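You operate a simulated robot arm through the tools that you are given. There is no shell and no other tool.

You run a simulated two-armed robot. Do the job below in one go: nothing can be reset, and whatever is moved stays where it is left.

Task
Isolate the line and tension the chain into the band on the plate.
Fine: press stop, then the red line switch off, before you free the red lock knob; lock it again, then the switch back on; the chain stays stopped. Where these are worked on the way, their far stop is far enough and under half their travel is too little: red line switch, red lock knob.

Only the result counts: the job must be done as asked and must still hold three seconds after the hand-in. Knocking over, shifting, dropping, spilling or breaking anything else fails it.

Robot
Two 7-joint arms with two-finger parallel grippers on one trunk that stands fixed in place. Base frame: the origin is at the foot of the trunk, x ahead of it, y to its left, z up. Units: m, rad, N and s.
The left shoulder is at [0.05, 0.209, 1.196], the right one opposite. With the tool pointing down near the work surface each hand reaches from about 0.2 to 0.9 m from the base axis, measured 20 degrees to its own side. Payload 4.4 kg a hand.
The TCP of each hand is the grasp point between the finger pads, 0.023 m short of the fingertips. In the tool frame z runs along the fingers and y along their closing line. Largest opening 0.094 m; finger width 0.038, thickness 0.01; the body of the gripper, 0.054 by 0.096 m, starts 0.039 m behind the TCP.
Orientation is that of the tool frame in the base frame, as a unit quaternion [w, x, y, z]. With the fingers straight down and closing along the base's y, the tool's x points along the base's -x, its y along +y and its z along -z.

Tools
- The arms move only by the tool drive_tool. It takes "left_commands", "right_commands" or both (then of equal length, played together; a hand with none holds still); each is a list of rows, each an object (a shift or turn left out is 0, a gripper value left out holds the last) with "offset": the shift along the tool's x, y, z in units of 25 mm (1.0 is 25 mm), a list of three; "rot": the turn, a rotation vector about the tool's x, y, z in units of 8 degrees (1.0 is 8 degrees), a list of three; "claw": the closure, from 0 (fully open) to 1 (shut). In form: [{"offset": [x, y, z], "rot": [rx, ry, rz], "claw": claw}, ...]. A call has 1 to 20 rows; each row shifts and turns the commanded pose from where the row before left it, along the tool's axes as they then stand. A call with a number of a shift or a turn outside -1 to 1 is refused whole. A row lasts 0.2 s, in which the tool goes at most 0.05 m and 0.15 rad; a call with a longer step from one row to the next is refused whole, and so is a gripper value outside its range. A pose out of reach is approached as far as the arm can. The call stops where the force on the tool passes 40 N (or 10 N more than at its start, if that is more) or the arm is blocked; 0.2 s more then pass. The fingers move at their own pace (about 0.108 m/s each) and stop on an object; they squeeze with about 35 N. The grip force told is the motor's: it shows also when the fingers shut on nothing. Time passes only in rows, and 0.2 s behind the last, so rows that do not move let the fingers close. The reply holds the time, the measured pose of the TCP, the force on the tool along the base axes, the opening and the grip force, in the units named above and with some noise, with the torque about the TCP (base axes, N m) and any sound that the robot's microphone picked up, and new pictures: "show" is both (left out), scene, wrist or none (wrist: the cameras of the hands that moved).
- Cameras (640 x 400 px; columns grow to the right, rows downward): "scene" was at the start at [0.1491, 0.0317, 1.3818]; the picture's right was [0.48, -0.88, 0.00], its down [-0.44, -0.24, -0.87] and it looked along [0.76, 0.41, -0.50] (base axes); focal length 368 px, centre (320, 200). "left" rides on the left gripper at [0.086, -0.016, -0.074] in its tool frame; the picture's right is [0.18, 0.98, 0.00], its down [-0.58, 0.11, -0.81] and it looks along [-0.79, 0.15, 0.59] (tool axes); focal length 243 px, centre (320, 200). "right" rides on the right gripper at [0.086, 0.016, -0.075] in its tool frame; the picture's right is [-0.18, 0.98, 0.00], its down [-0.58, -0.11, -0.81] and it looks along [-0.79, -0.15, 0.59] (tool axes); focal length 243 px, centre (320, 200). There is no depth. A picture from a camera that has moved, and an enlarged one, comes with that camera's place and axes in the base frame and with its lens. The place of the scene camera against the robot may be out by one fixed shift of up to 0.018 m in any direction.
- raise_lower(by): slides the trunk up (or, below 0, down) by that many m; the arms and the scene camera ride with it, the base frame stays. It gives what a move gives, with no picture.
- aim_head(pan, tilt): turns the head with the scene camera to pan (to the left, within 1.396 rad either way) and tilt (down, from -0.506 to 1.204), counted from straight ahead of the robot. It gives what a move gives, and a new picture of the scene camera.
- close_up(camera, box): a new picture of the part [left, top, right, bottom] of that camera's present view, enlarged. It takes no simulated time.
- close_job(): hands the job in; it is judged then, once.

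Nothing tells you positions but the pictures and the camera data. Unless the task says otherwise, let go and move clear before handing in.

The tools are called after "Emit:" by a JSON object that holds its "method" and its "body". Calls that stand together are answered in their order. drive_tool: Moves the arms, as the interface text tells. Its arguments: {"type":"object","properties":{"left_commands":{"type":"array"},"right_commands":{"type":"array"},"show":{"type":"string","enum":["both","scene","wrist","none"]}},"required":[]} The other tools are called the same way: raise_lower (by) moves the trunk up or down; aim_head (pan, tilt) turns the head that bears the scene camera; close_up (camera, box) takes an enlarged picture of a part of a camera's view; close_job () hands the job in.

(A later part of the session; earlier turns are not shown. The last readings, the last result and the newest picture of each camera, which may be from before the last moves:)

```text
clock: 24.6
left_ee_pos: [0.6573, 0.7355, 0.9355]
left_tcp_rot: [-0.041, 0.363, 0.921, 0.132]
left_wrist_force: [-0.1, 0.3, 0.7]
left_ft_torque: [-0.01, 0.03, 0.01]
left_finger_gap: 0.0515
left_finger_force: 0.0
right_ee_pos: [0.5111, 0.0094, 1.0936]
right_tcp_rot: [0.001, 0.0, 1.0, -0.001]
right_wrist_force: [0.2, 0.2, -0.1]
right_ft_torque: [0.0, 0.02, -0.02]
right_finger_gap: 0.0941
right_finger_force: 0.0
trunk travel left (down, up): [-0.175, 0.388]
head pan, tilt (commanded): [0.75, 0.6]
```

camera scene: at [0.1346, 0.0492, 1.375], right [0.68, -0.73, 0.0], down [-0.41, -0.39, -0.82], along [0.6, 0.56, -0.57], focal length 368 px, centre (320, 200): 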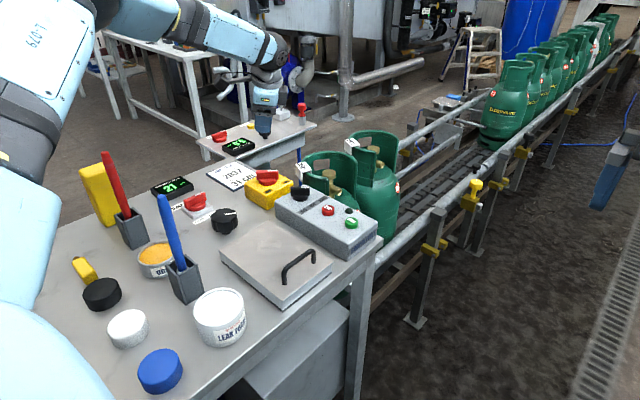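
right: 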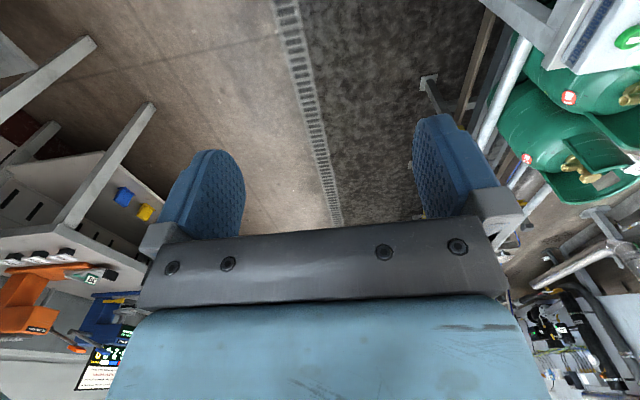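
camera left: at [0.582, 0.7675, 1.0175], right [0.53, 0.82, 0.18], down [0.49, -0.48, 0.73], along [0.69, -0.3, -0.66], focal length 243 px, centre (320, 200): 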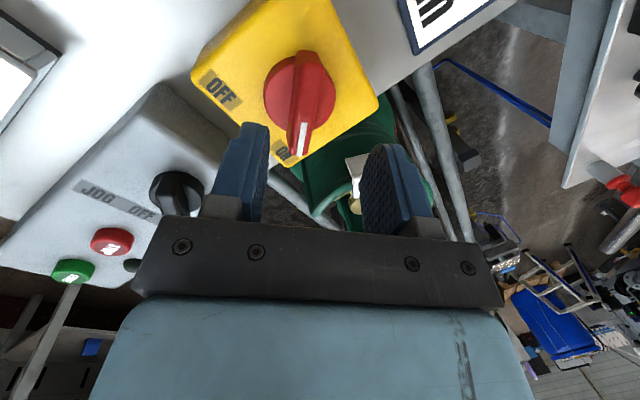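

The trunk is lowered and the hand sits just above the handle. I'll descend onto it slowly and check for contact.

Emit:
{"method": "drive_tool", "body": {"left_commands": [{"offset": [-0.119, -0.076, 0.7]}, {"offset": [-0.119, -0.076, 0.7]}, {"offset": [-0.119, -0.076, 0.5]}, {"offset": [0, 0, 0]}], "show": "both"}}

Emit:
{"method": "close_up", "body": {"camera": "scene", "box": [190, 60, 350, 185]}}

Emit:
{"method": "close_up", "body": {"camera": "left", "box": [180, 60, 440, 230]}}

```text
clock: 25.6
left_ee_pos: [0.6613, 0.7381, 0.8875]
left_tcp_rot: [-0.041, 0.363, 0.921, 0.133]
left_wrist_force: [1.1, -0.7, 0.1]
left_ft_torque: [0.02, -0.02, 0.0]
left_finger_gap: 0.0517
left_finger_force: 0.1
right_ee_pos: [0.5103, 0.0083, 1.0935]
right_tcp_rot: [-0.001, 0.0, 1.0, 0.0]
right_wrist_force: [-0.5, 0.1, 0.4]
right_ft_torque: [0.03, 0.04, -0.01]
right_finger_gap: 0.0942
right_finger_force: 0.1
trunk travel left (down, up): [-0.175, 0.388]
head pan, tilt (commanded): [0.75, 0.6]
camera scene: at [0.1341, 0.0486, 1.2751], right [0.68, -0.73, 0.0], down [-0.41, -0.39, -0.83], along [0.6, 0.56, -0.56], focal length 368 px, centre (320, 200)
camera left: at [0.5832, 0.7625, 0.9719], right [0.53, 0.81, 0.24], down [0.48, -0.53, 0.7], along [0.69, -0.26, -0.67], focal length 243 px, centre (320, 200)
```

scene: 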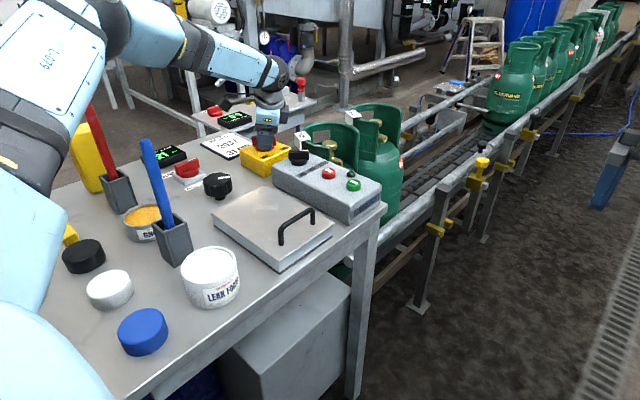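
left: 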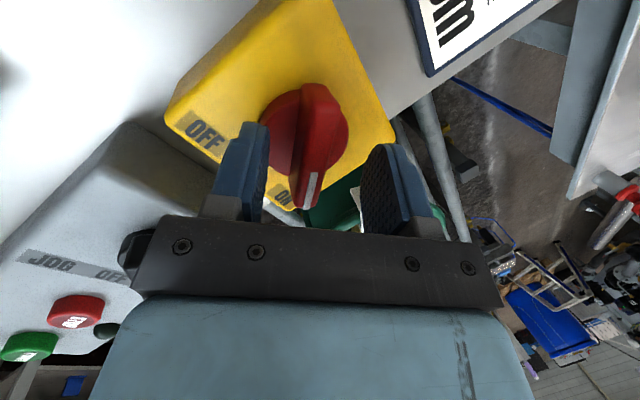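

```text
3.20 times, centred on (270, 122) of scene
camera zoom: at [0.1341, 0.0486, 1.2751], right [0.68, -0.73, 0.0], down [-0.41, -0.39, -0.83], along [0.6, 0.56, -0.56], focal length 1177 px, centre (480, 448)
```

zoom: 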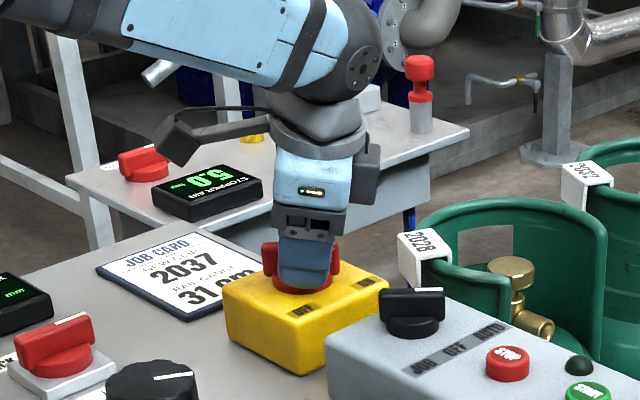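

```text
2.35 times, centred on (310, 145) of left
camera zoom: at [0.5832, 0.7625, 0.9719], right [0.53, 0.81, 0.24], down [0.48, -0.53, 0.7], along [0.69, -0.26, -0.67], focal length 571 px, centre (344, 329)
```

zoom: 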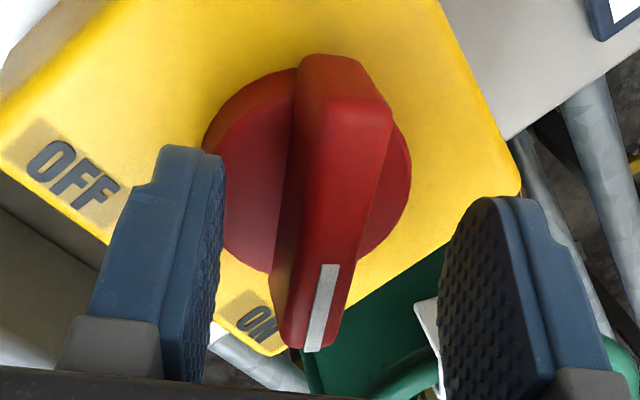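

The handle is between the fingers. I'll go down a few more millimetres and close on it.

Emit:
{"method": "drive_tool", "body": {"left_commands": [{"offset": [-0.03, -0.03, 0.29]}, {"claw": 1.0}, {"offset": [0, 0, 0]}, {"offset": [0, 0, 0]}], "show": "wrist"}}

```text
clock: 26.3
left_ee_pos: [0.6564, 0.7352, 0.8795]
left_tcp_rot: [-0.045, 0.366, 0.921, 0.129]
left_wrist_force: [-13.1, -5.1, 12.7]
left_ft_torque: [-0.79, 1.19, -1.55]
left_finger_gap: 0.0185
left_finger_force: 44.9
right_ee_pos: [0.5091, 0.0078, 1.0949]
right_tcp_rot: [0.002, 0.0, 1.0, 0.001]
right_wrist_force: [1.0, -0.2, 0.3]
right_ft_torque: [0.0, 0.0, 0.02]
right_finger_gap: 0.0939
right_finger_force: 0.0
trunk travel left (down, up): [-0.175, 0.388]
head pan, tilt (commanded): [0.75, 0.6]
stopped in row 3 (left hand): the force on the tool passed its limit at 45 N (the readings are from after the stop); the commanded pose is now the measured one
camera left: at [0.5807, 0.7608, 0.9651], right [0.54, 0.81, 0.23], down [0.49, -0.53, 0.69], along [0.69, -0.26, -0.68], focal length 243 px, centre (320, 200)
```

left: 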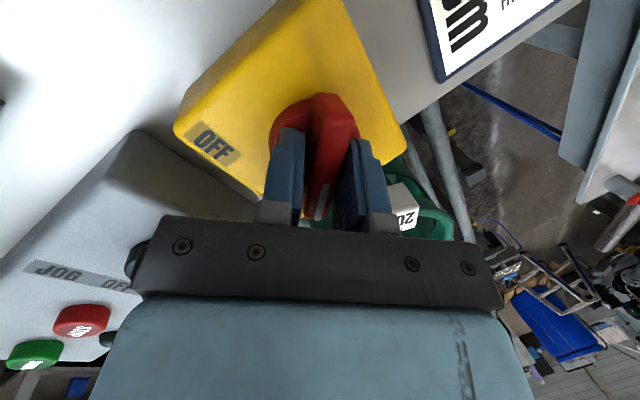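

The handle is gripped (gap 18.5 mm). Now I'll turn it clockwise seen from above, towards OFF, about the vertical axis, and watch the force and torque.

Emit:
{"method": "drive_tool", "body": {"left_commands": [{"rot": [-0.0885, -0.1025, 0.482], "offset": [0.018, -0.003, 0]}, {"rot": [-0.177, -0.205, 0.964], "offset": [0.035, -0.006, 0]}, {"rot": [-0.177, -0.205, 0.964], "offset": [0.035, -0.006, 0]}, {"rot": [-0.177, -0.205, 0.964], "offset": [0.035, -0.006, 0]}, {"offset": [0, 0, 0]}], "show": "both"}}

```text
clock: 27.5
left_ee_pos: [0.6553, 0.736, 0.8782]
left_tcp_rot: [-0.013, 0.58, 0.804, 0.134]
left_wrist_force: [-13.9, -9.5, 14.4]
left_ft_torque: [0.21, 1.57, 0.07]
left_finger_gap: 0.0186
left_finger_force: 44.8
right_ee_pos: [0.5087, 0.0081, 1.0955]
right_tcp_rot: [0.001, 0.001, 1.0, 0.002]
right_wrist_force: [-0.2, 0.1, 0.4]
right_ft_torque: [0.02, 0.03, -0.02]
right_finger_gap: 0.094
right_finger_force: 0.1
trunk travel left (down, up): [-0.175, 0.388]
head pan, tilt (commanded): [0.75, 0.6]
stopped in row 5 (left hand): the force on the tool passed its limit at 43 N (the readings are from after the stop); the commanded pose is now the measured one
camera scene: at [0.1316, 0.0464, 1.2758], right [0.68, -0.73, 0.0], down [-0.41, -0.38, -0.83], along [0.6, 0.56, -0.56], focal length 368 px, centre (320, 200)
camera left: at [0.5995, 0.7931, 0.965], right [0.86, 0.46, 0.23], down [0.18, -0.69, 0.7], along [0.48, -0.55, -0.68], focal length 243 px, centre (320, 200)
```

scene: 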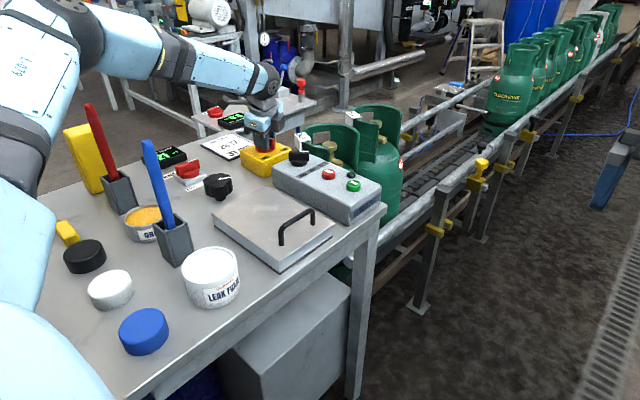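
left: 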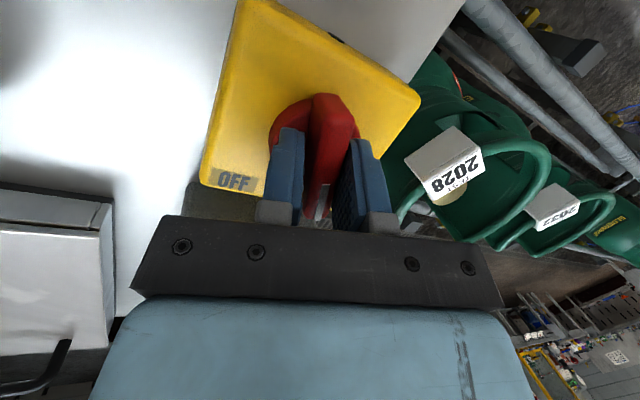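

The switch is turning, about 28° so far. The readings show the fingertips pressing down on the disc, so I'll lift slightly to relieve that before continuing.

Emit:
{"method": "drive_tool", "body": {"left_commands": [{"offset": [0, -0.06, -0.14]}, {"offset": [0, 0, 0]}], "show": "none"}}

```text
clock: 28.1
left_ee_pos: [0.655, 0.735, 0.8786]
left_tcp_rot: [-0.013, 0.579, 0.804, 0.134]
left_wrist_force: [-0.8, -2.1, 4.2]
left_ft_torque: [0.53, 1.1, 0.04]
left_finger_gap: 0.0185
left_finger_force: 45.4
right_ee_pos: [0.5106, 0.0087, 1.0939]
right_tcp_rot: [0.0, 0.0, 1.0, 0.001]
right_wrist_force: [0.1, 0.1, -0.2]
right_ft_torque: [0.0, 0.01, 0.0]
right_finger_gap: 0.0941
right_finger_force: 0.1
trunk travel left (down, up): [-0.175, 0.388]
head pan, tilt (commanded): [0.75, 0.6]
```

Forces dropped to a few newtons. I'll continue the clockwise turn.

Emit:
{"method": "drive_tool", "body": {"left_commands": [{"rot": [-0.176, -0.2, 0.964], "offset": [0.008, -0.02, -0.01]}, {"rot": [-0.176, -0.2, 0.964], "offset": [0.008, -0.02, -0.01]}, {"rot": [-0.176, -0.2, 0.964], "offset": [0.008, -0.02, -0.01]}, {"rot": [-0.176, -0.2, 0.964], "offset": [0.008, -0.02, -0.01]}, {"offset": [0, 0, 0]}], "show": "none"}}

```text
clock: 29.3
left_ee_pos: [0.6517, 0.7363, 0.8796]
left_tcp_rot: [0.026, 0.778, 0.614, 0.133]
left_wrist_force: [-4.6, 4.1, 7.7]
left_ft_torque: [-0.02, 1.05, -0.01]
left_finger_gap: 0.0185
left_finger_force: 44.8
right_ee_pos: [0.5103, 0.0098, 1.0931]
right_tcp_rot: [0.001, 0.0, 1.0, 0.0]
right_wrist_force: [-0.6, -0.6, 0.1]
right_ft_torque: [-0.02, -0.02, 0.01]
right_finger_gap: 0.0943
right_finger_force: 0.2
trunk travel left (down, up): [-0.175, 0.388]
head pan, tilt (commanded): [0.75, 0.6]
```

It has turned 60° with no end stop yet. I'll continue towards OFF.

Emit:
{"method": "drive_tool", "body": {"left_commands": [{"rot": [-0.175, -0.204, 0.964], "offset": [0.02, -0.02, -0.03]}, {"rot": [-0.175, -0.204, 0.964], "offset": [0.02, -0.02, -0.02]}, {"rot": [-0.175, -0.204, 0.964], "offset": [0.01, -0.01, -0.01]}, {"offset": [0, 0, 0]}], "show": "both"}}

```text
clock: 30.3
left_ee_pos: [0.6512, 0.7369, 0.8791]
left_tcp_rot: [0.053, 0.889, 0.438, 0.124]
left_wrist_force: [-4.7, -0.1, -3.7]
left_ft_torque: [1.83, -0.09, -0.05]
left_finger_gap: 0.0188
left_finger_force: 45.2
right_ee_pos: [0.5105, 0.0107, 1.0926]
right_tcp_rot: [0.0, 0.001, 1.0, 0.0]
right_wrist_force: [-0.7, -0.3, -0.6]
right_ft_torque: [0.0, 0.01, -0.01]
right_finger_gap: 0.0941
right_finger_force: 0.0
trunk travel left (down, up): [-0.175, 0.388]
head pan, tilt (commanded): [0.75, 0.6]
camera scene: at [0.1342, 0.0491, 1.275], right [0.68, -0.73, 0.0], down [-0.41, -0.39, -0.83], along [0.6, 0.56, -0.56], focal length 368 px, centre (320, 200)
camera left: at [0.6681, 0.8149, 0.9648], right [0.86, -0.45, 0.23], down [-0.47, -0.54, 0.7], along [-0.19, -0.71, -0.68], focal length 243 px, centre (320, 200)
```

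scene: 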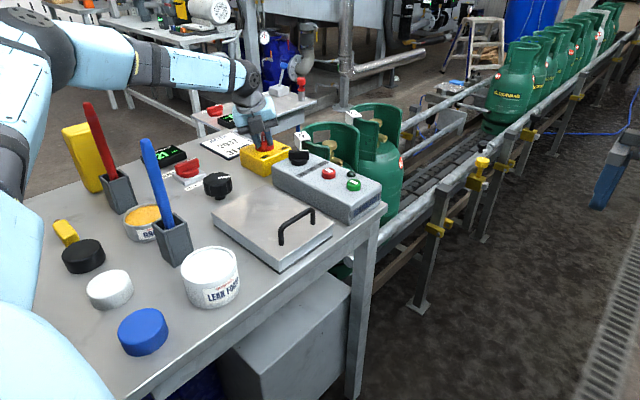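
left: 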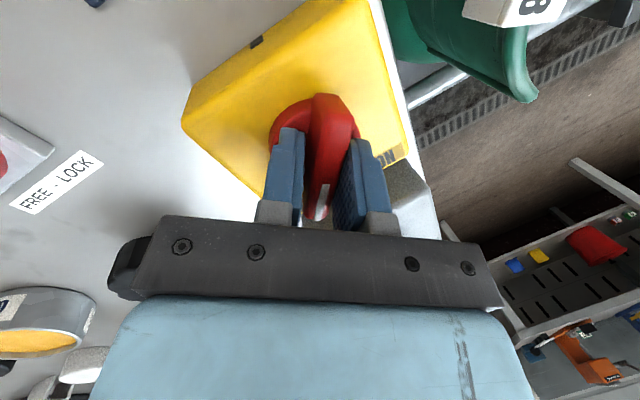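

Now at about 85°, with the pointer almost at OFF and the end stop not yet felt. I'll continue in smaller steps.

Emit:
{"method": "drive_tool", "body": {"left_commands": [{"rot": [-0.087, -0.101, 0.482]}, {"rot": [-0.087, -0.101, 0.482]}, {"offset": [0, 0, 0]}], "show": "none"}}

```text
clock: 31.1
left_ee_pos: [0.6506, 0.7376, 0.8798]
left_tcp_rot: [0.061, 0.917, 0.377, 0.119]
left_wrist_force: [-3.8, 4.7, -2.1]
left_ft_torque: [0.22, 1.28, 1.41]
left_finger_gap: 0.019
left_finger_force: 45.2
right_ee_pos: [0.511, 0.0101, 1.0929]
right_tcp_rot: [0.0, 0.0, 1.0, 0.0]
right_wrist_force: [-0.1, 1.0, 0.8]
right_ft_torque: [0.01, 0.0, 0.01]
right_finger_gap: 0.0941
right_finger_force: 0.0
trunk travel left (down, up): [-0.175, 0.388]
head pan, tilt (commanded): [0.75, 0.6]
```

A firm 1.4 N·m reaction at 92° means the switch has reached its far (OFF) stop. I'll release, lift off and confirm by picture.

Emit:
{"method": "drive_tool", "body": {"left_commands": [{"claw": 0.4}, {"offset": [0, 0, 0]}, {"offset": [0, 0, 0]}, {"offset": [0.172, 0.202, -0.966]}, {"offset": [0.172, 0.202, -0.966]}, {"offset": [0.172, 0.202, -0.966]}, {"offset": [0.172, 0.202, -0.966]}, {"offset": [0.172, 0.202, -0.966]}, {"offset": [0.172, 0.202, -0.966]}, {"offset": [0, 0, 0]}], "show": "both"}}

Emit:
{"method": "close_up", "body": {"camera": "scene", "box": [140, 80, 400, 240]}}

```text
clock: 33.3
left_ee_pos: [0.6515, 0.7378, 1.0289]
left_tcp_rot: [0.061, 0.917, 0.376, 0.12]
left_wrist_force: [-0.1, 0.1, 0.1]
left_ft_torque: [0.01, 0.0, -0.02]
left_finger_gap: 0.0566
left_finger_force: 0.0
right_ee_pos: [0.5115, 0.0097, 1.0929]
right_tcp_rot: [0.0, 0.001, 1.0, 0.0]
right_wrist_force: [-0.5, 1.3, 0.5]
right_ft_torque: [-0.01, 0.0, 0.01]
right_finger_gap: 0.0942
right_finger_force: 0.1
trunk travel left (down, up): [-0.175, 0.388]
head pan, tilt (commanded): [0.75, 0.6]
camera scene: at [0.1345, 0.0493, 1.275], right [0.68, -0.73, 0.0], down [-0.41, -0.39, -0.82], along [0.6, 0.56, -0.57], focal length 368 px, centre (320, 200)
camera left: at [0.6794, 0.8106, 1.1149], right [0.79, -0.57, 0.23], down [-0.54, -0.47, 0.7], along [-0.29, -0.68, -0.68], focal length 243 px, centre (320, 200)
```

scene: 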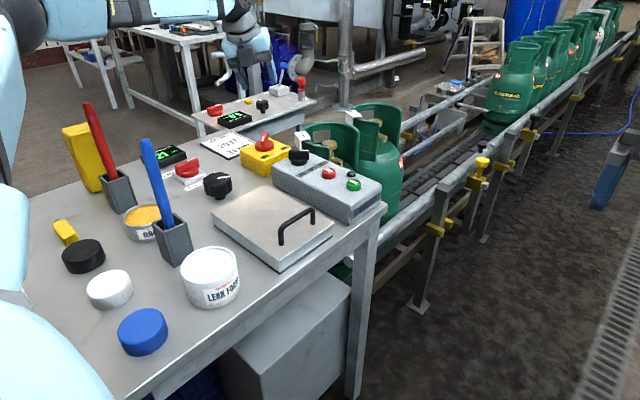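
left: 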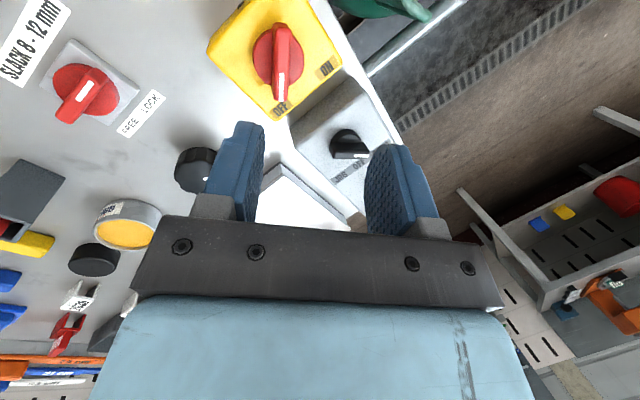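

```text
2.46 times, centred on (270, 160) of scene
camera zoom: at [0.1345, 0.0493, 1.275], right [0.68, -0.73, 0.0], down [-0.41, -0.39, -0.82], along [0.6, 0.56, -0.57], focal length 906 px, centre (443, 298)
```

zoom: 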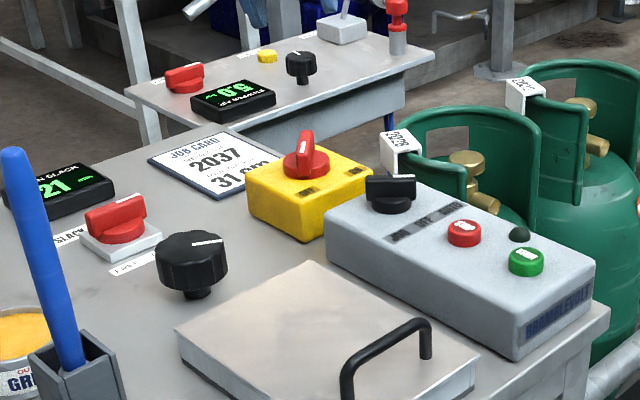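

The pointer now sits at OFF. Next I'll use this viewpoint to measure the lock knob and the black tension knob.

Emit:
{"method": "close_up", "body": {"camera": "left", "box": [0, 0, 240, 150]}}

Emit:
{"method": "close_up", "body": {"camera": "left", "box": [30, 30, 180, 124]}}

Emit:
{"method": "close_up", "body": {"camera": "left", "box": [130, 120, 260, 201]}}

```text
2.67 times, centred on (120, 75) of left
camera zoom: at [0.6794, 0.8106, 1.1149], right [0.79, -0.57, 0.23], down [-0.54, -0.47, 0.7], along [-0.29, -0.68, -0.68], focal length 647 px, centre (853, 533)
```

zoom: 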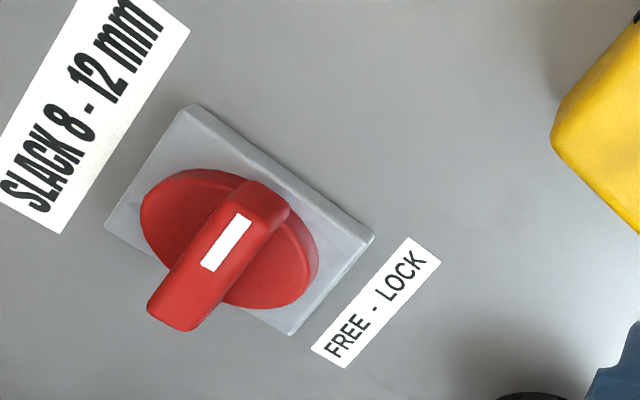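

```text
4.26 times, centred on (105, 77) of left
camera zoom: at [0.6794, 0.8106, 1.1149], right [0.79, -0.57, 0.23], down [-0.54, -0.47, 0.7], along [-0.29, -0.68, -0.68], focal length 1032 px, centre (1235, 723)
```

zoom: 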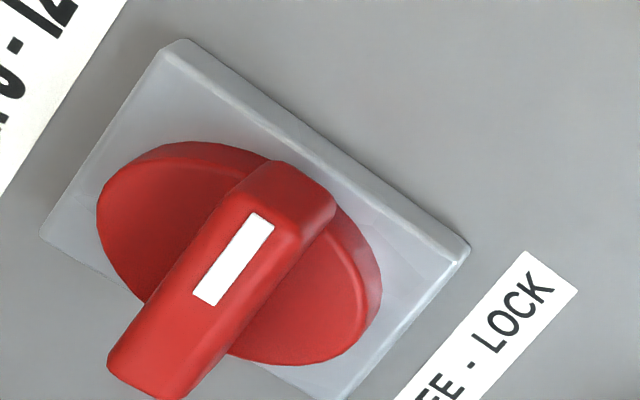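

```text
4.92 times, centred on (195, 160) of left
camera zoom: at [0.6794, 0.8106, 1.1149], right [0.79, -0.57, 0.23], down [-0.54, -0.47, 0.7], along [-0.29, -0.68, -0.68], focal length 1194 px, centre (935, 394)
```

zoom: 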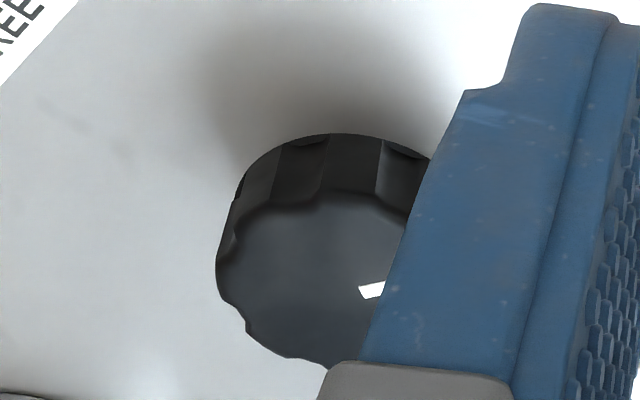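

The lock handle lies along base x (pointer towards +x, the LOCK side), centred near (0.483, 0.829) with its top at z ≈ 0.834. I'll raise the trunk a little for clearance over the sticks, then bring the hand above the lock knob.

Emit:
{"method": "raise_lower", "body": {"by": 0.05}}

Emit:
{"method": "drive_tool", "body": {"left_commands": [{"offset": [-0.286, -0.924, -0.095], "claw": 0.3}, {"offset": [-0.286, -0.924, -0.095]}, {"offset": [-0.286, -0.924, -0.095]}, {"offset": [-0.286, -0.924, -0.095]}, {"offset": [-0.286, -0.924, -0.095]}, {"offset": [-0.286, -0.924, -0.095]}, {"offset": [-0.286, -0.924, -0.095]}, {"offset": [-0.286, -0.924, -0.095]}, {"rot": [0.174, 0.202, -0.964]}, {"rot": [0.174, 0.202, -0.964]}, {"rot": [0.174, 0.202, -0.964]}, {"rot": [0.174, 0.202, -0.964]}, {"rot": [0.174, 0.202, -0.964]}, {"rot": [0.174, 0.202, -0.964]}, {"rot": [0.174, 0.202, -0.964]}, {"rot": [0.174, 0.202, -0.964]}, {"offset": [0, 0, 0]}], "show": "scene"}}

```text
clock: 34.2
left_ee_pos: [0.6514, 0.7368, 1.0793]
left_tcp_rot: [0.061, 0.917, 0.376, 0.119]
left_wrist_force: [0.3, 0.1, -0.8]
left_ft_torque: [0.03, 0.02, 0.01]
left_finger_gap: 0.0561
left_finger_force: 0.1
right_ee_pos: [0.5114, 0.0088, 1.1422]
right_tcp_rot: [0.0, 0.0, 1.0, 0.0]
right_wrist_force: [0.1, 0.4, 0.3]
right_ft_torque: [0.0, 0.02, 0.0]
right_finger_gap: 0.0939
right_finger_force: 0.2
trunk travel left (down, up): [-0.225, 0.338]
head pan, tilt (commanded): [0.75, 0.6]
```

```text
clock: 37.8
left_ee_pos: [0.4829, 0.8298, 1.05]
left_tcp_rot: [-0.011, 0.578, 0.805, 0.134]
left_wrist_force: [0.4, 1.0, 0.1]
left_ft_torque: [0.0, 0.03, 0.0]
left_finger_gap: 0.0658
left_finger_force: 0.0
right_ee_pos: [0.5101, 0.0105, 1.1419]
right_tcp_rot: [0.001, 0.0, 1.0, 0.001]
right_wrist_force: [0.9, 0.4, -0.4]
right_ft_torque: [-0.01, -0.02, 0.01]
right_finger_gap: 0.0939
right_finger_force: 0.1
trunk travel left (down, up): [-0.225, 0.338]
head pan, tilt (commanded): [0.75, 0.6]
camera scene: at [0.1342, 0.0494, 1.325], right [0.68, -0.73, 0.0], down [-0.41, -0.39, -0.82], along [0.6, 0.56, -0.57], focal length 368 px, centre (320, 200)
```

scene: 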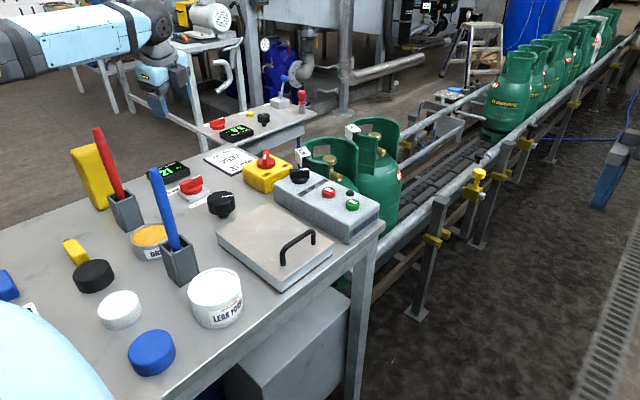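

The hand is above the lock knob and the arm is well clear of the sticks. I'll set it vertical and finish the yaw so the fingers close across the bar.

Emit:
{"method": "drive_tool", "body": {"left_commands": [{"rot": [0.736, -0.626, 0]}, {"rot": [0.736, -0.626, 0]}, {"rot": [0, 0, -1]}, {"rot": [0, 0, -1]}, {"rot": [0, 0, -1]}, {"rot": [0, 0, -1]}, {"rot": [0, 0, -1]}, {"rot": [0, 0, -1]}, {"rot": [0, 0, -1]}, {"rot": [0, 0, -1]}, {"rot": [0, 0, -1]}, {"offset": [0, 0, 0]}], "show": "both"}}

```text
clock: 40.4
left_ee_pos: [0.4818, 0.8276, 1.051]
left_tcp_rot: [-0.001, -0.005, 1.0, 0.001]
left_wrist_force: [-0.1, -0.3, -0.1]
left_ft_torque: [0.0, -0.02, -0.01]
left_finger_gap: 0.0658
left_finger_force: 0.1
right_ee_pos: [0.5111, 0.0101, 1.1418]
right_tcp_rot: [0.0, 0.0, 1.0, 0.0]
right_wrist_force: [0.8, 0.4, -0.2]
right_ft_torque: [0.02, 0.02, -0.02]
right_finger_gap: 0.0938
right_finger_force: 0.0
trunk travel left (down, up): [-0.225, 0.338]
head pan, tilt (commanded): [0.75, 0.6]
camera scene: at [0.1343, 0.0489, 1.3251], right [0.68, -0.73, 0.0], down [-0.41, -0.39, -0.83], along [0.6, 0.56, -0.56], focal length 368 px, centre (320, 200)
camera left: at [0.3945, 0.811, 1.1275], right [-0.2, 0.98, 0.0], down [0.58, 0.11, 0.81], along [0.79, 0.16, -0.59], focal length 243 px, centre (320, 200)
```

scene: 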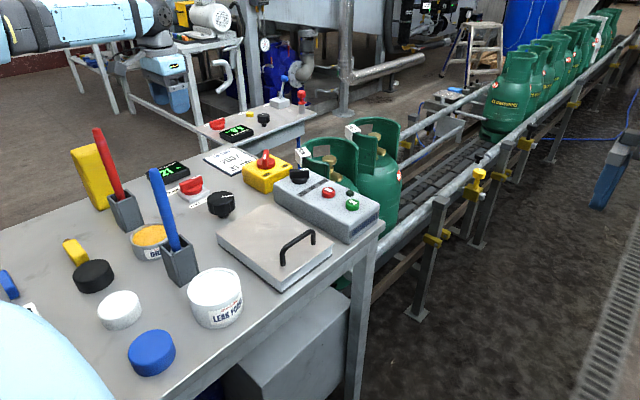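
left: 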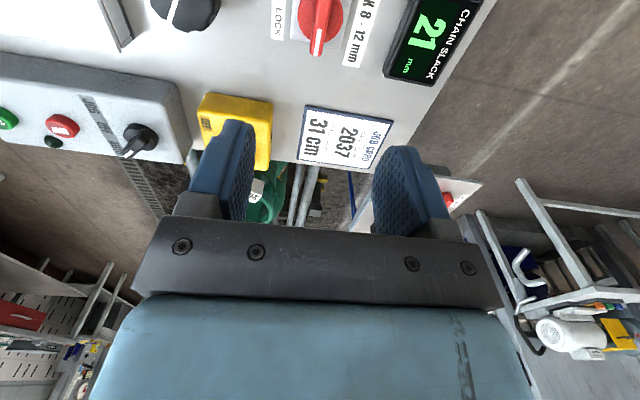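

The hand is vertical above the lock knob. I'll take a close look to fine-tune the alignment.

Emit:
{"method": "close_up", "body": {"camera": "left", "box": [260, 0, 380, 75]}}

```text
5.33 times, centred on (320, 38) of left
camera zoom: at [0.3945, 0.811, 1.1275], right [-0.2, 0.98, 0.0], down [0.58, 0.11, 0.81], along [0.79, 0.16, -0.59], focal length 1294 px, centre (320, 1067)
```

zoom: 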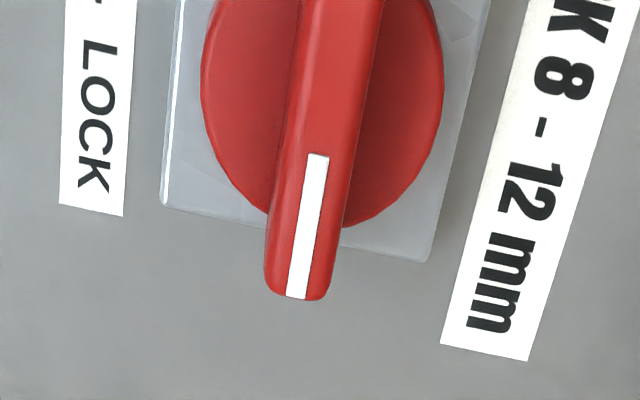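

The bar axis is at (0.484, 0.830), aligned with x. I'll descend to just above engagement.

Emit:
{"method": "drive_tool", "body": {"left_commands": [{"offset": [-0.09, 0.09, 1], "claw": 0.4}, {"offset": [0, 0, 1]}, {"offset": [0, 0, 1]}, {"offset": [0, 0, 1]}, {"offset": [0, 0, 1]}, {"offset": [0, 0, 1]}, {"offset": [0, 0, 1]}, {"offset": [0, 0, 0.5]}, {"offset": [0, 0, 0]}], "show": "both"}}

Emit:
{"method": "close_up", "body": {"camera": "scene", "box": [60, 60, 260, 230]}}

Emit:
{"method": "close_up", "body": {"camera": "left", "box": [180, 60, 440, 230]}}

```text
clock: 42.4
left_ee_pos: [0.4835, 0.8318, 0.8639]
left_tcp_rot: [-0.002, -0.004, 1.0, 0.001]
left_wrist_force: [0.6, -0.1, -0.9]
left_ft_torque: [0.01, 0.02, -0.01]
left_finger_gap: 0.0565
left_finger_force: 0.1
right_ee_pos: [0.5111, 0.0109, 1.1439]
right_tcp_rot: [0.0, 0.001, 1.0, 0.0]
right_wrist_force: [-0.3, 0.5, 0.0]
right_ft_torque: [0.02, 0.02, -0.01]
right_finger_gap: 0.094
right_finger_force: 0.1
trunk travel left (down, up): [-0.225, 0.338]
head pan, tilt (commanded): [0.75, 0.6]
camera scene: at [0.1342, 0.0488, 1.3251], right [0.68, -0.73, 0.0], down [-0.41, -0.39, -0.83], along [0.6, 0.56, -0.56], focal length 368 px, centre (320, 200)
camera left: at [0.3962, 0.8144, 0.9396], right [-0.19, 0.98, 0.0], down [0.58, 0.11, 0.81], along [0.79, 0.16, -0.59], focal length 243 px, centre (320, 200)
```

scene: 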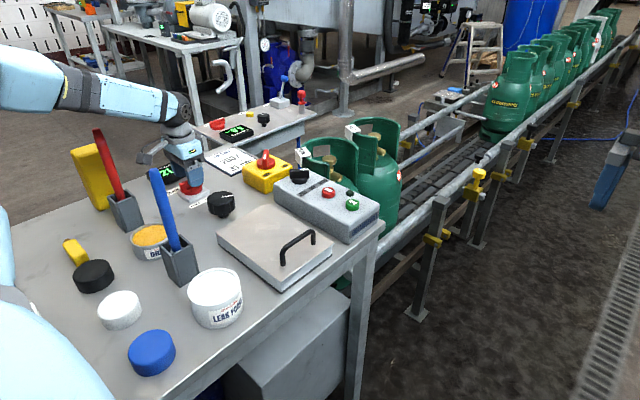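
left: 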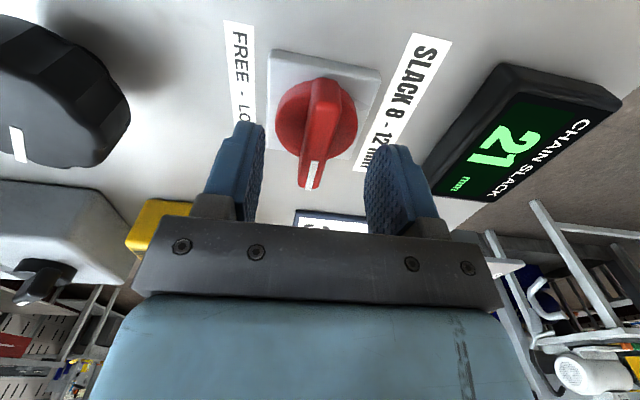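

```text
2.35 times, centred on (160, 145) of scene
camera zoom: at [0.1342, 0.0488, 1.3251], right [0.68, -0.73, 0.0], down [-0.41, -0.39, -0.83], along [0.6, 0.56, -0.56], focal length 866 px, centre (696, 329)
```

zoom: 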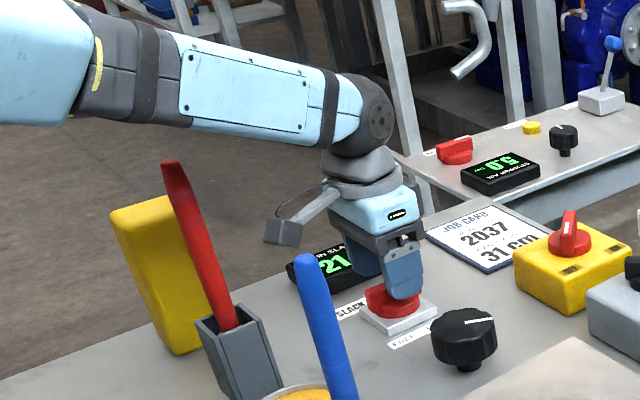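

```text
2.35 times, centred on (310, 145) of left
camera zoom: at [0.3962, 0.8144, 0.9396], right [-0.19, 0.98, 0.0], down [0.58, 0.11, 0.81], along [0.79, 0.16, -0.59], focal length 571 px, centre (344, 329)
```

zoom: 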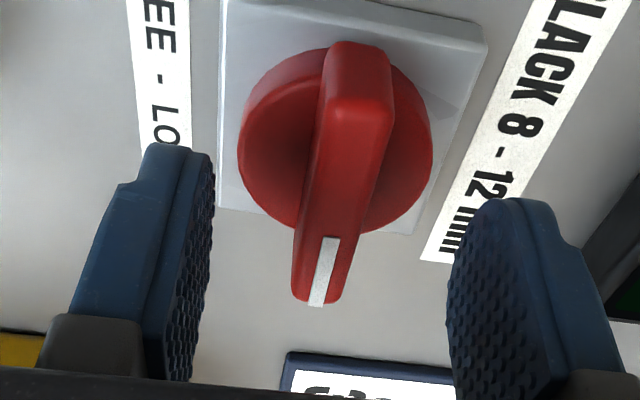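

The fingers straddle the bar. I'll go down 13 mm and close gently on it.

Emit:
{"method": "drive_tool", "body": {"left_commands": [{"offset": [0, -0.05, 0.53]}, {"offset": [0, 0, 0], "claw": 0.6}, {"offset": [0, 0, 0], "claw": 0.75}, {"offset": [0, 0, 0], "claw": 1}, {"offset": [0, 0, 0]}], "show": "wrist"}}

```text
clock: 43.6
left_ee_pos: [0.4822, 0.8307, 0.8499]
left_tcp_rot: [-0.002, -0.003, 1.0, 0.001]
left_wrist_force: [-1.0, -1.8, 0.0]
left_ft_torque: [-0.22, -0.07, -1.34]
left_finger_gap: 0.0142
left_finger_force: 45.1
right_ee_pos: [0.5103, 0.0092, 1.1433]
right_tcp_rot: [0.0, 0.0, 1.0, 0.0]
right_wrist_force: [-0.4, 0.8, 0.4]
right_ft_torque: [0.01, -0.01, -0.01]
right_finger_gap: 0.0938
right_finger_force: 0.1
trunk travel left (down, up): [-0.225, 0.338]
head pan, tilt (commanded): [0.75, 0.6]
camera left: at [0.396, 0.8127, 0.9263], right [-0.19, 0.98, 0.0], down [0.58, 0.11, 0.81], along [0.79, 0.16, -0.59], focal length 243 px, centre (320, 200)
```

left: 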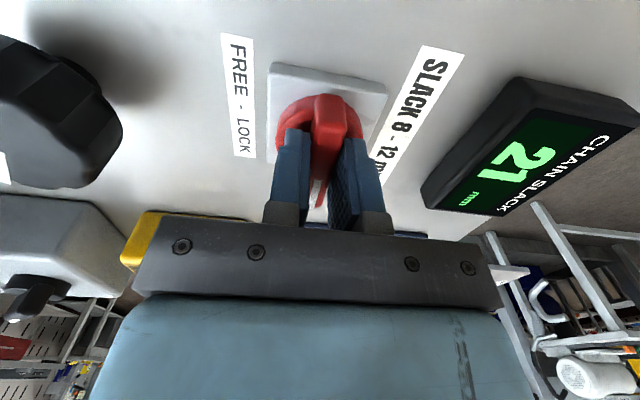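

A clean grip with low forces. I'll turn the lock clockwise seen from above, towards FREE.

Emit:
{"method": "drive_tool", "body": {"left_commands": [{"rot": [0, 0, 1]}, {"rot": [0, 0, 1]}, {"rot": [0, 0, 1]}, {"rot": [0, 0, 1]}, {"rot": [0, 0, 1]}, {"offset": [0, 0, 0]}], "show": "wrist"}}

```text
clock: 45.0
left_ee_pos: [0.4843, 0.8305, 0.8506]
left_tcp_rot: [0.0, 0.338, 0.941, 0.001]
left_wrist_force: [-12.1, 13.7, 5.1]
left_ft_torque: [-0.21, 0.0, 0.0]
left_finger_gap: 0.0141
left_finger_force: 44.5
right_ee_pos: [0.51, 0.0106, 1.1441]
right_tcp_rot: [0.001, 0.0, 1.0, 0.0]
right_wrist_force: [0.2, -1.2, -0.4]
right_ft_torque: [-0.01, -0.03, 0.01]
right_finger_gap: 0.0942
right_finger_force: 0.1
trunk travel left (down, up): [-0.225, 0.338]
head pan, tilt (commanded): [0.75, 0.6]
camera left: at [0.4056, 0.8731, 0.9263], right [0.48, 0.88, 0.0], down [0.52, -0.29, 0.81], along [0.71, -0.39, -0.59], focal length 243 px, centre (320, 200)
```

left: 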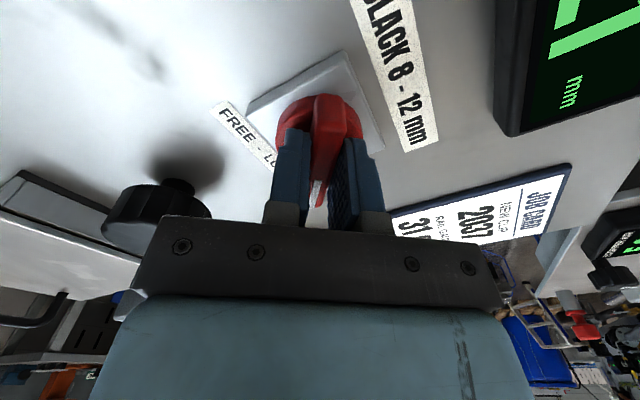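

39.5° turned with no stop; there's just some sideways load along the bar. I'll relieve that and continue.

Emit:
{"method": "drive_tool", "body": {"left_commands": [{"offset": [0.12, 0.02, -0.03]}, {"rot": [0, 0, 1]}, {"rot": [0, 0, 1]}, {"rot": [0, 0, 1]}, {"rot": [0, 0, 1]}, {"offset": [0, 0, 0]}], "show": "none"}}

```text
clock: 46.4
left_ee_pos: [0.4838, 0.8318, 0.8503]
left_tcp_rot: [0.0, 0.584, 0.812, -0.002]
left_wrist_force: [13.0, -25.7, -14.2]
left_ft_torque: [-1.02, -0.75, -0.03]
left_finger_gap: 0.0137
left_finger_force: 44.5
right_ee_pos: [0.5132, 0.0095, 1.1421]
right_tcp_rot: [-0.001, 0.0, 1.0, 0.0]
right_wrist_force: [0.3, -0.9, 0.2]
right_ft_torque: [-0.01, -0.02, 0.01]
right_finger_gap: 0.0937
right_finger_force: 0.1
trunk travel left (down, up): [-0.225, 0.338]
head pan, tilt (commanded): [0.75, 0.6]
```

Turned 71.5°, still no torque stop. I'll relieve the side force and read again.

Emit:
{"method": "drive_tool", "body": {"left_commands": [{"offset": [-0.08, 0.01, 0.06]}, {"offset": [0, 0, 0]}], "show": "wrist"}}

```text
clock: 47.0
left_ee_pos: [0.4843, 0.8316, 0.8504]
left_tcp_rot: [-0.001, 0.583, 0.812, 0.001]
left_wrist_force: [12.8, -13.9, -5.2]
left_ft_torque: [-1.61, -0.65, 0.02]
left_finger_gap: 0.0141
left_finger_force: 45.2
right_ee_pos: [0.5119, 0.0095, 1.1425]
right_tcp_rot: [-0.002, 0.0, 1.0, 0.0]
right_wrist_force: [0.4, 0.1, -0.6]
right_ft_torque: [0.02, 0.02, 0.01]
right_finger_gap: 0.0939
right_finger_force: 0.1
trunk travel left (down, up): [-0.225, 0.338]
head pan, tilt (commanded): [0.75, 0.6]
camera left: at [0.4405, 0.9081, 0.9265], right [0.87, 0.49, 0.0], down [0.29, -0.52, 0.8], along [0.39, -0.7, -0.59], focal length 243 px, centre (320, 200)
```

left: 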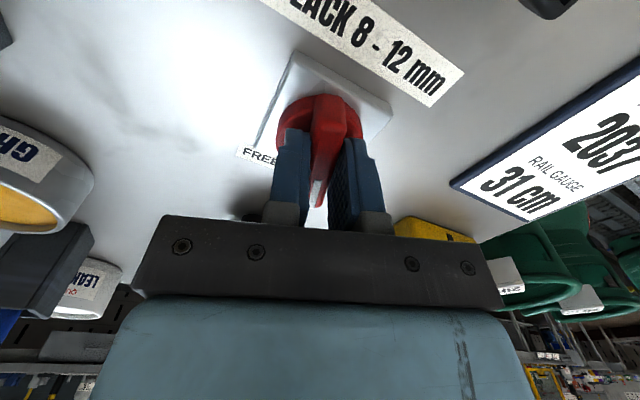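

I'll ease a bit more and keep turning in steps.

Emit:
{"method": "drive_tool", "body": {"left_commands": [{"offset": [-0.08, 0.05, 0.03]}, {"rot": [0, 0, 1]}, {"rot": [0, 0, 1]}, {"offset": [0, 0, 0]}], "show": "none"}}

```text
clock: 48.0
left_ee_pos: [0.4839, 0.8319, 0.8504]
left_tcp_rot: [-0.001, 0.691, 0.723, 0.002]
left_wrist_force: [10.1, 29.8, 17.3]
left_ft_torque: [0.22, 0.15, -0.03]
left_finger_gap: 0.0138
left_finger_force: 45.0
right_ee_pos: [0.5118, 0.0097, 1.1436]
right_tcp_rot: [0.0, 0.0, 1.0, 0.0]
right_wrist_force: [0.2, -0.2, 0.4]
right_ft_torque: [0.01, 0.0, 0.02]
right_finger_gap: 0.0943
right_finger_force: 0.0
trunk travel left (down, up): [-0.225, 0.338]
head pan, tilt (commanded): [0.75, 0.6]
```

At 87° and still turning freely. I'll relieve it and continue in small steps to find the far stop.

Emit:
{"method": "drive_tool", "body": {"left_commands": [{"offset": [0.05, 0.02, -0.03]}, {"rot": [0, 0, 0.5]}, {"rot": [0, 0, 0.5]}, {"offset": [0, 0, 0]}], "show": "both"}}

```text
clock: 49.0
left_ee_pos: [0.4849, 0.8306, 0.8487]
left_tcp_rot: [-0.001, 0.739, 0.673, 0.0]
left_wrist_force: [13.7, 29.8, 19.7]
left_ft_torque: [-0.49, -0.25, 2.03]
left_finger_gap: 0.0172
left_finger_force: 45.2
right_ee_pos: [0.5098, 0.0093, 1.1435]
right_tcp_rot: [0.0, 0.0, 1.0, 0.0]
right_wrist_force: [-0.6, 0.3, 0.2]
right_ft_torque: [-0.03, 0.01, -0.01]
right_finger_gap: 0.0938
right_finger_force: 0.2
trunk travel left (down, up): [-0.225, 0.338]
head pan, tilt (commanded): [0.75, 0.6]
camera scene: at [0.1339, 0.049, 1.3252], right [0.68, -0.73, 0.0], down [-0.41, -0.39, -0.83], along [0.6, 0.56, -0.56], focal length 368 px, centre (320, 200)
camera left: at [0.4758, 0.9182, 0.9263], right [1.0, 0.09, 0.0], down [0.05, -0.59, 0.81], along [0.07, -0.8, -0.59], focal length 243 px, centre (320, 200)
```

scene: 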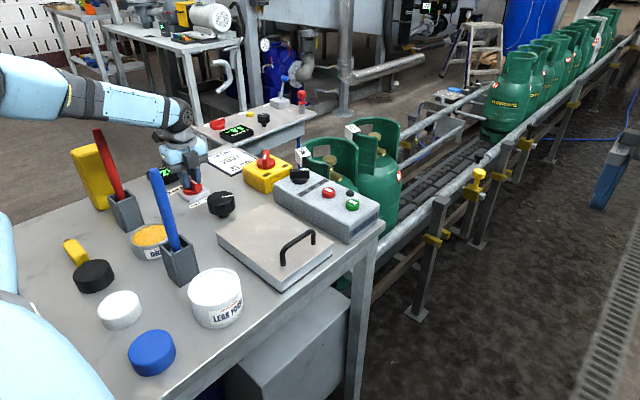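
left: 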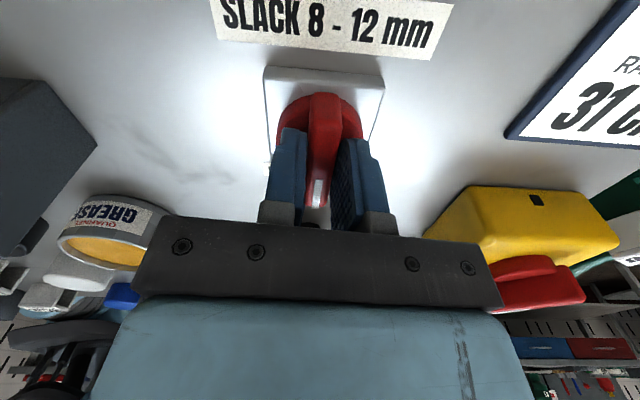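

The torque has jumped to 2 N·m and the handle no longer follows, so the lock is at its far (FREE) stop after about 90°. I'll back off the twist, release and lift.

Emit:
{"method": "drive_tool", "body": {"left_commands": [{"rot": [0, 0, -0.5]}, {"claw": 0.4}, {"offset": [0, 0, 0]}, {"offset": [0, 0, -0.6]}, {"offset": [0, 0, -1]}, {"offset": [0, 0, -1]}, {"offset": [0, 0, -1]}, {"offset": [0, 0, -1]}, {"offset": [0, 0, 0]}], "show": "both"}}

Emit:
{"method": "close_up", "body": {"camera": "scene", "box": [140, 140, 300, 240]}}

```text
clock: 51.0
left_ee_pos: [0.4868, 0.8291, 0.9642]
left_tcp_rot: [-0.001, 0.716, 0.698, 0.001]
left_wrist_force: [0.6, 0.6, 0.3]
left_ft_torque: [0.01, 0.0, -0.02]
left_finger_gap: 0.0562
left_finger_force: 0.1
right_ee_pos: [0.5116, 0.0099, 1.1425]
right_tcp_rot: [0.001, 0.0, 1.0, 0.0]
right_wrist_force: [-0.2, 0.5, 0.4]
right_ft_torque: [0.01, -0.03, -0.01]
right_finger_gap: 0.0937
right_finger_force: 0.0
trunk travel left (down, up): [-0.225, 0.338]
head pan, tilt (commanded): [0.75, 0.6]
camera scene: at [0.1344, 0.0492, 1.325], right [0.68, -0.73, 0.0], down [-0.41, -0.39, -0.82], along [0.6, 0.56, -0.57], focal length 368 px, centre (320, 200)
camera left: at [0.471, 0.9165, 1.0409], right [0.99, 0.16, 0.0], down [0.1, -0.59, 0.81], along [0.13, -0.8, -0.59], focal length 243 px, centre (320, 200)
```

scene: 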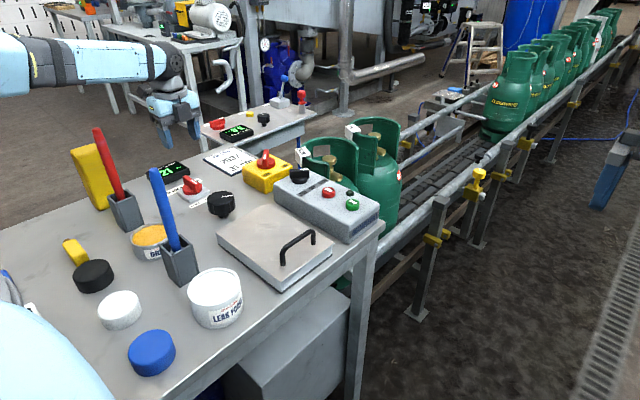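
left: 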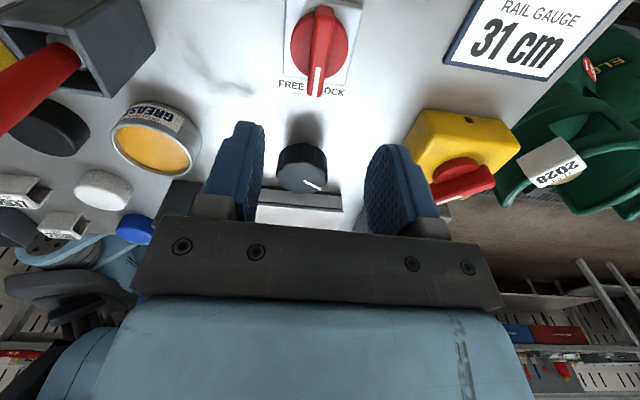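

```text
4.00 times, centred on (220, 190) of scene
camera zoom: at [0.1344, 0.0492, 1.325], right [0.68, -0.73, 0.0], down [-0.41, -0.39, -0.82], along [0.6, 0.56, -0.57], focal length 1472 px, centre (720, 240)
```

zoom: 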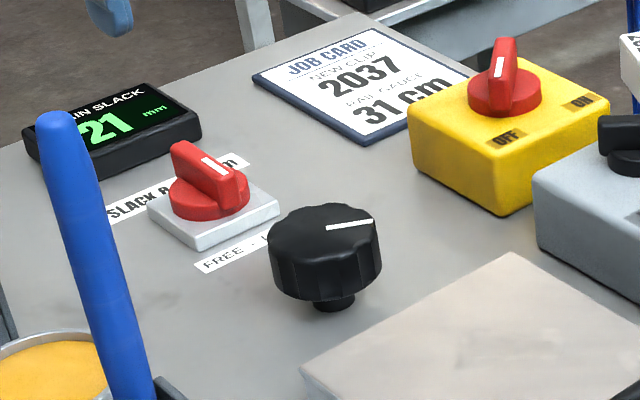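

The lock now points at its FREE stop and the display still reads 21. Next I'll measure the black tension knob from here.

Emit:
{"method": "close_up", "body": {"camera": "left", "box": [240, 110, 368, 210]}}

Emit:
{"method": "close_up", "body": {"camera": "left", "box": [250, 0, 390, 110]}}

```text
4.00 times, centred on (304, 160) of left
camera zoom: at [0.471, 0.9165, 1.0409], right [0.99, 0.16, 0.0], down [0.1, -0.59, 0.81], along [0.13, -0.8, -0.59], focal length 970 px, centre (384, 360)
```

zoom: 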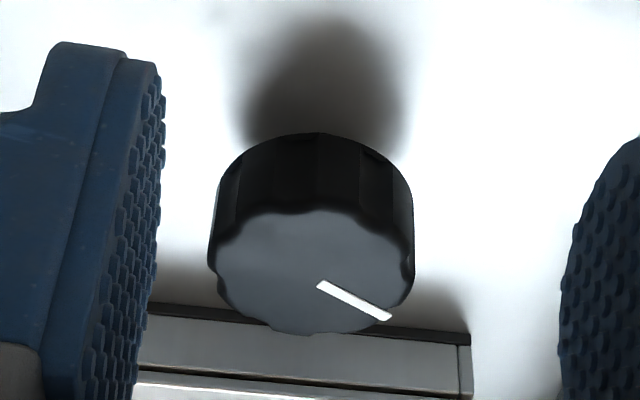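

```text
3.64 times, centred on (320, 55) of left
camera zoom: at [0.471, 0.9165, 1.0409], right [0.99, 0.16, 0.0], down [0.1, -0.59, 0.81], along [0.13, -0.8, -0.59], focal length 882 px, centre (320, 727)
```

zoom: 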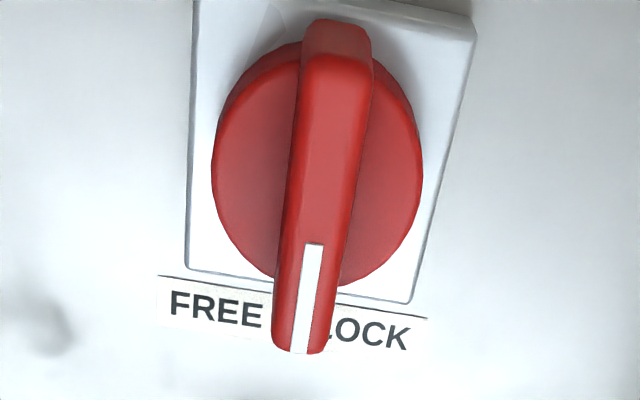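

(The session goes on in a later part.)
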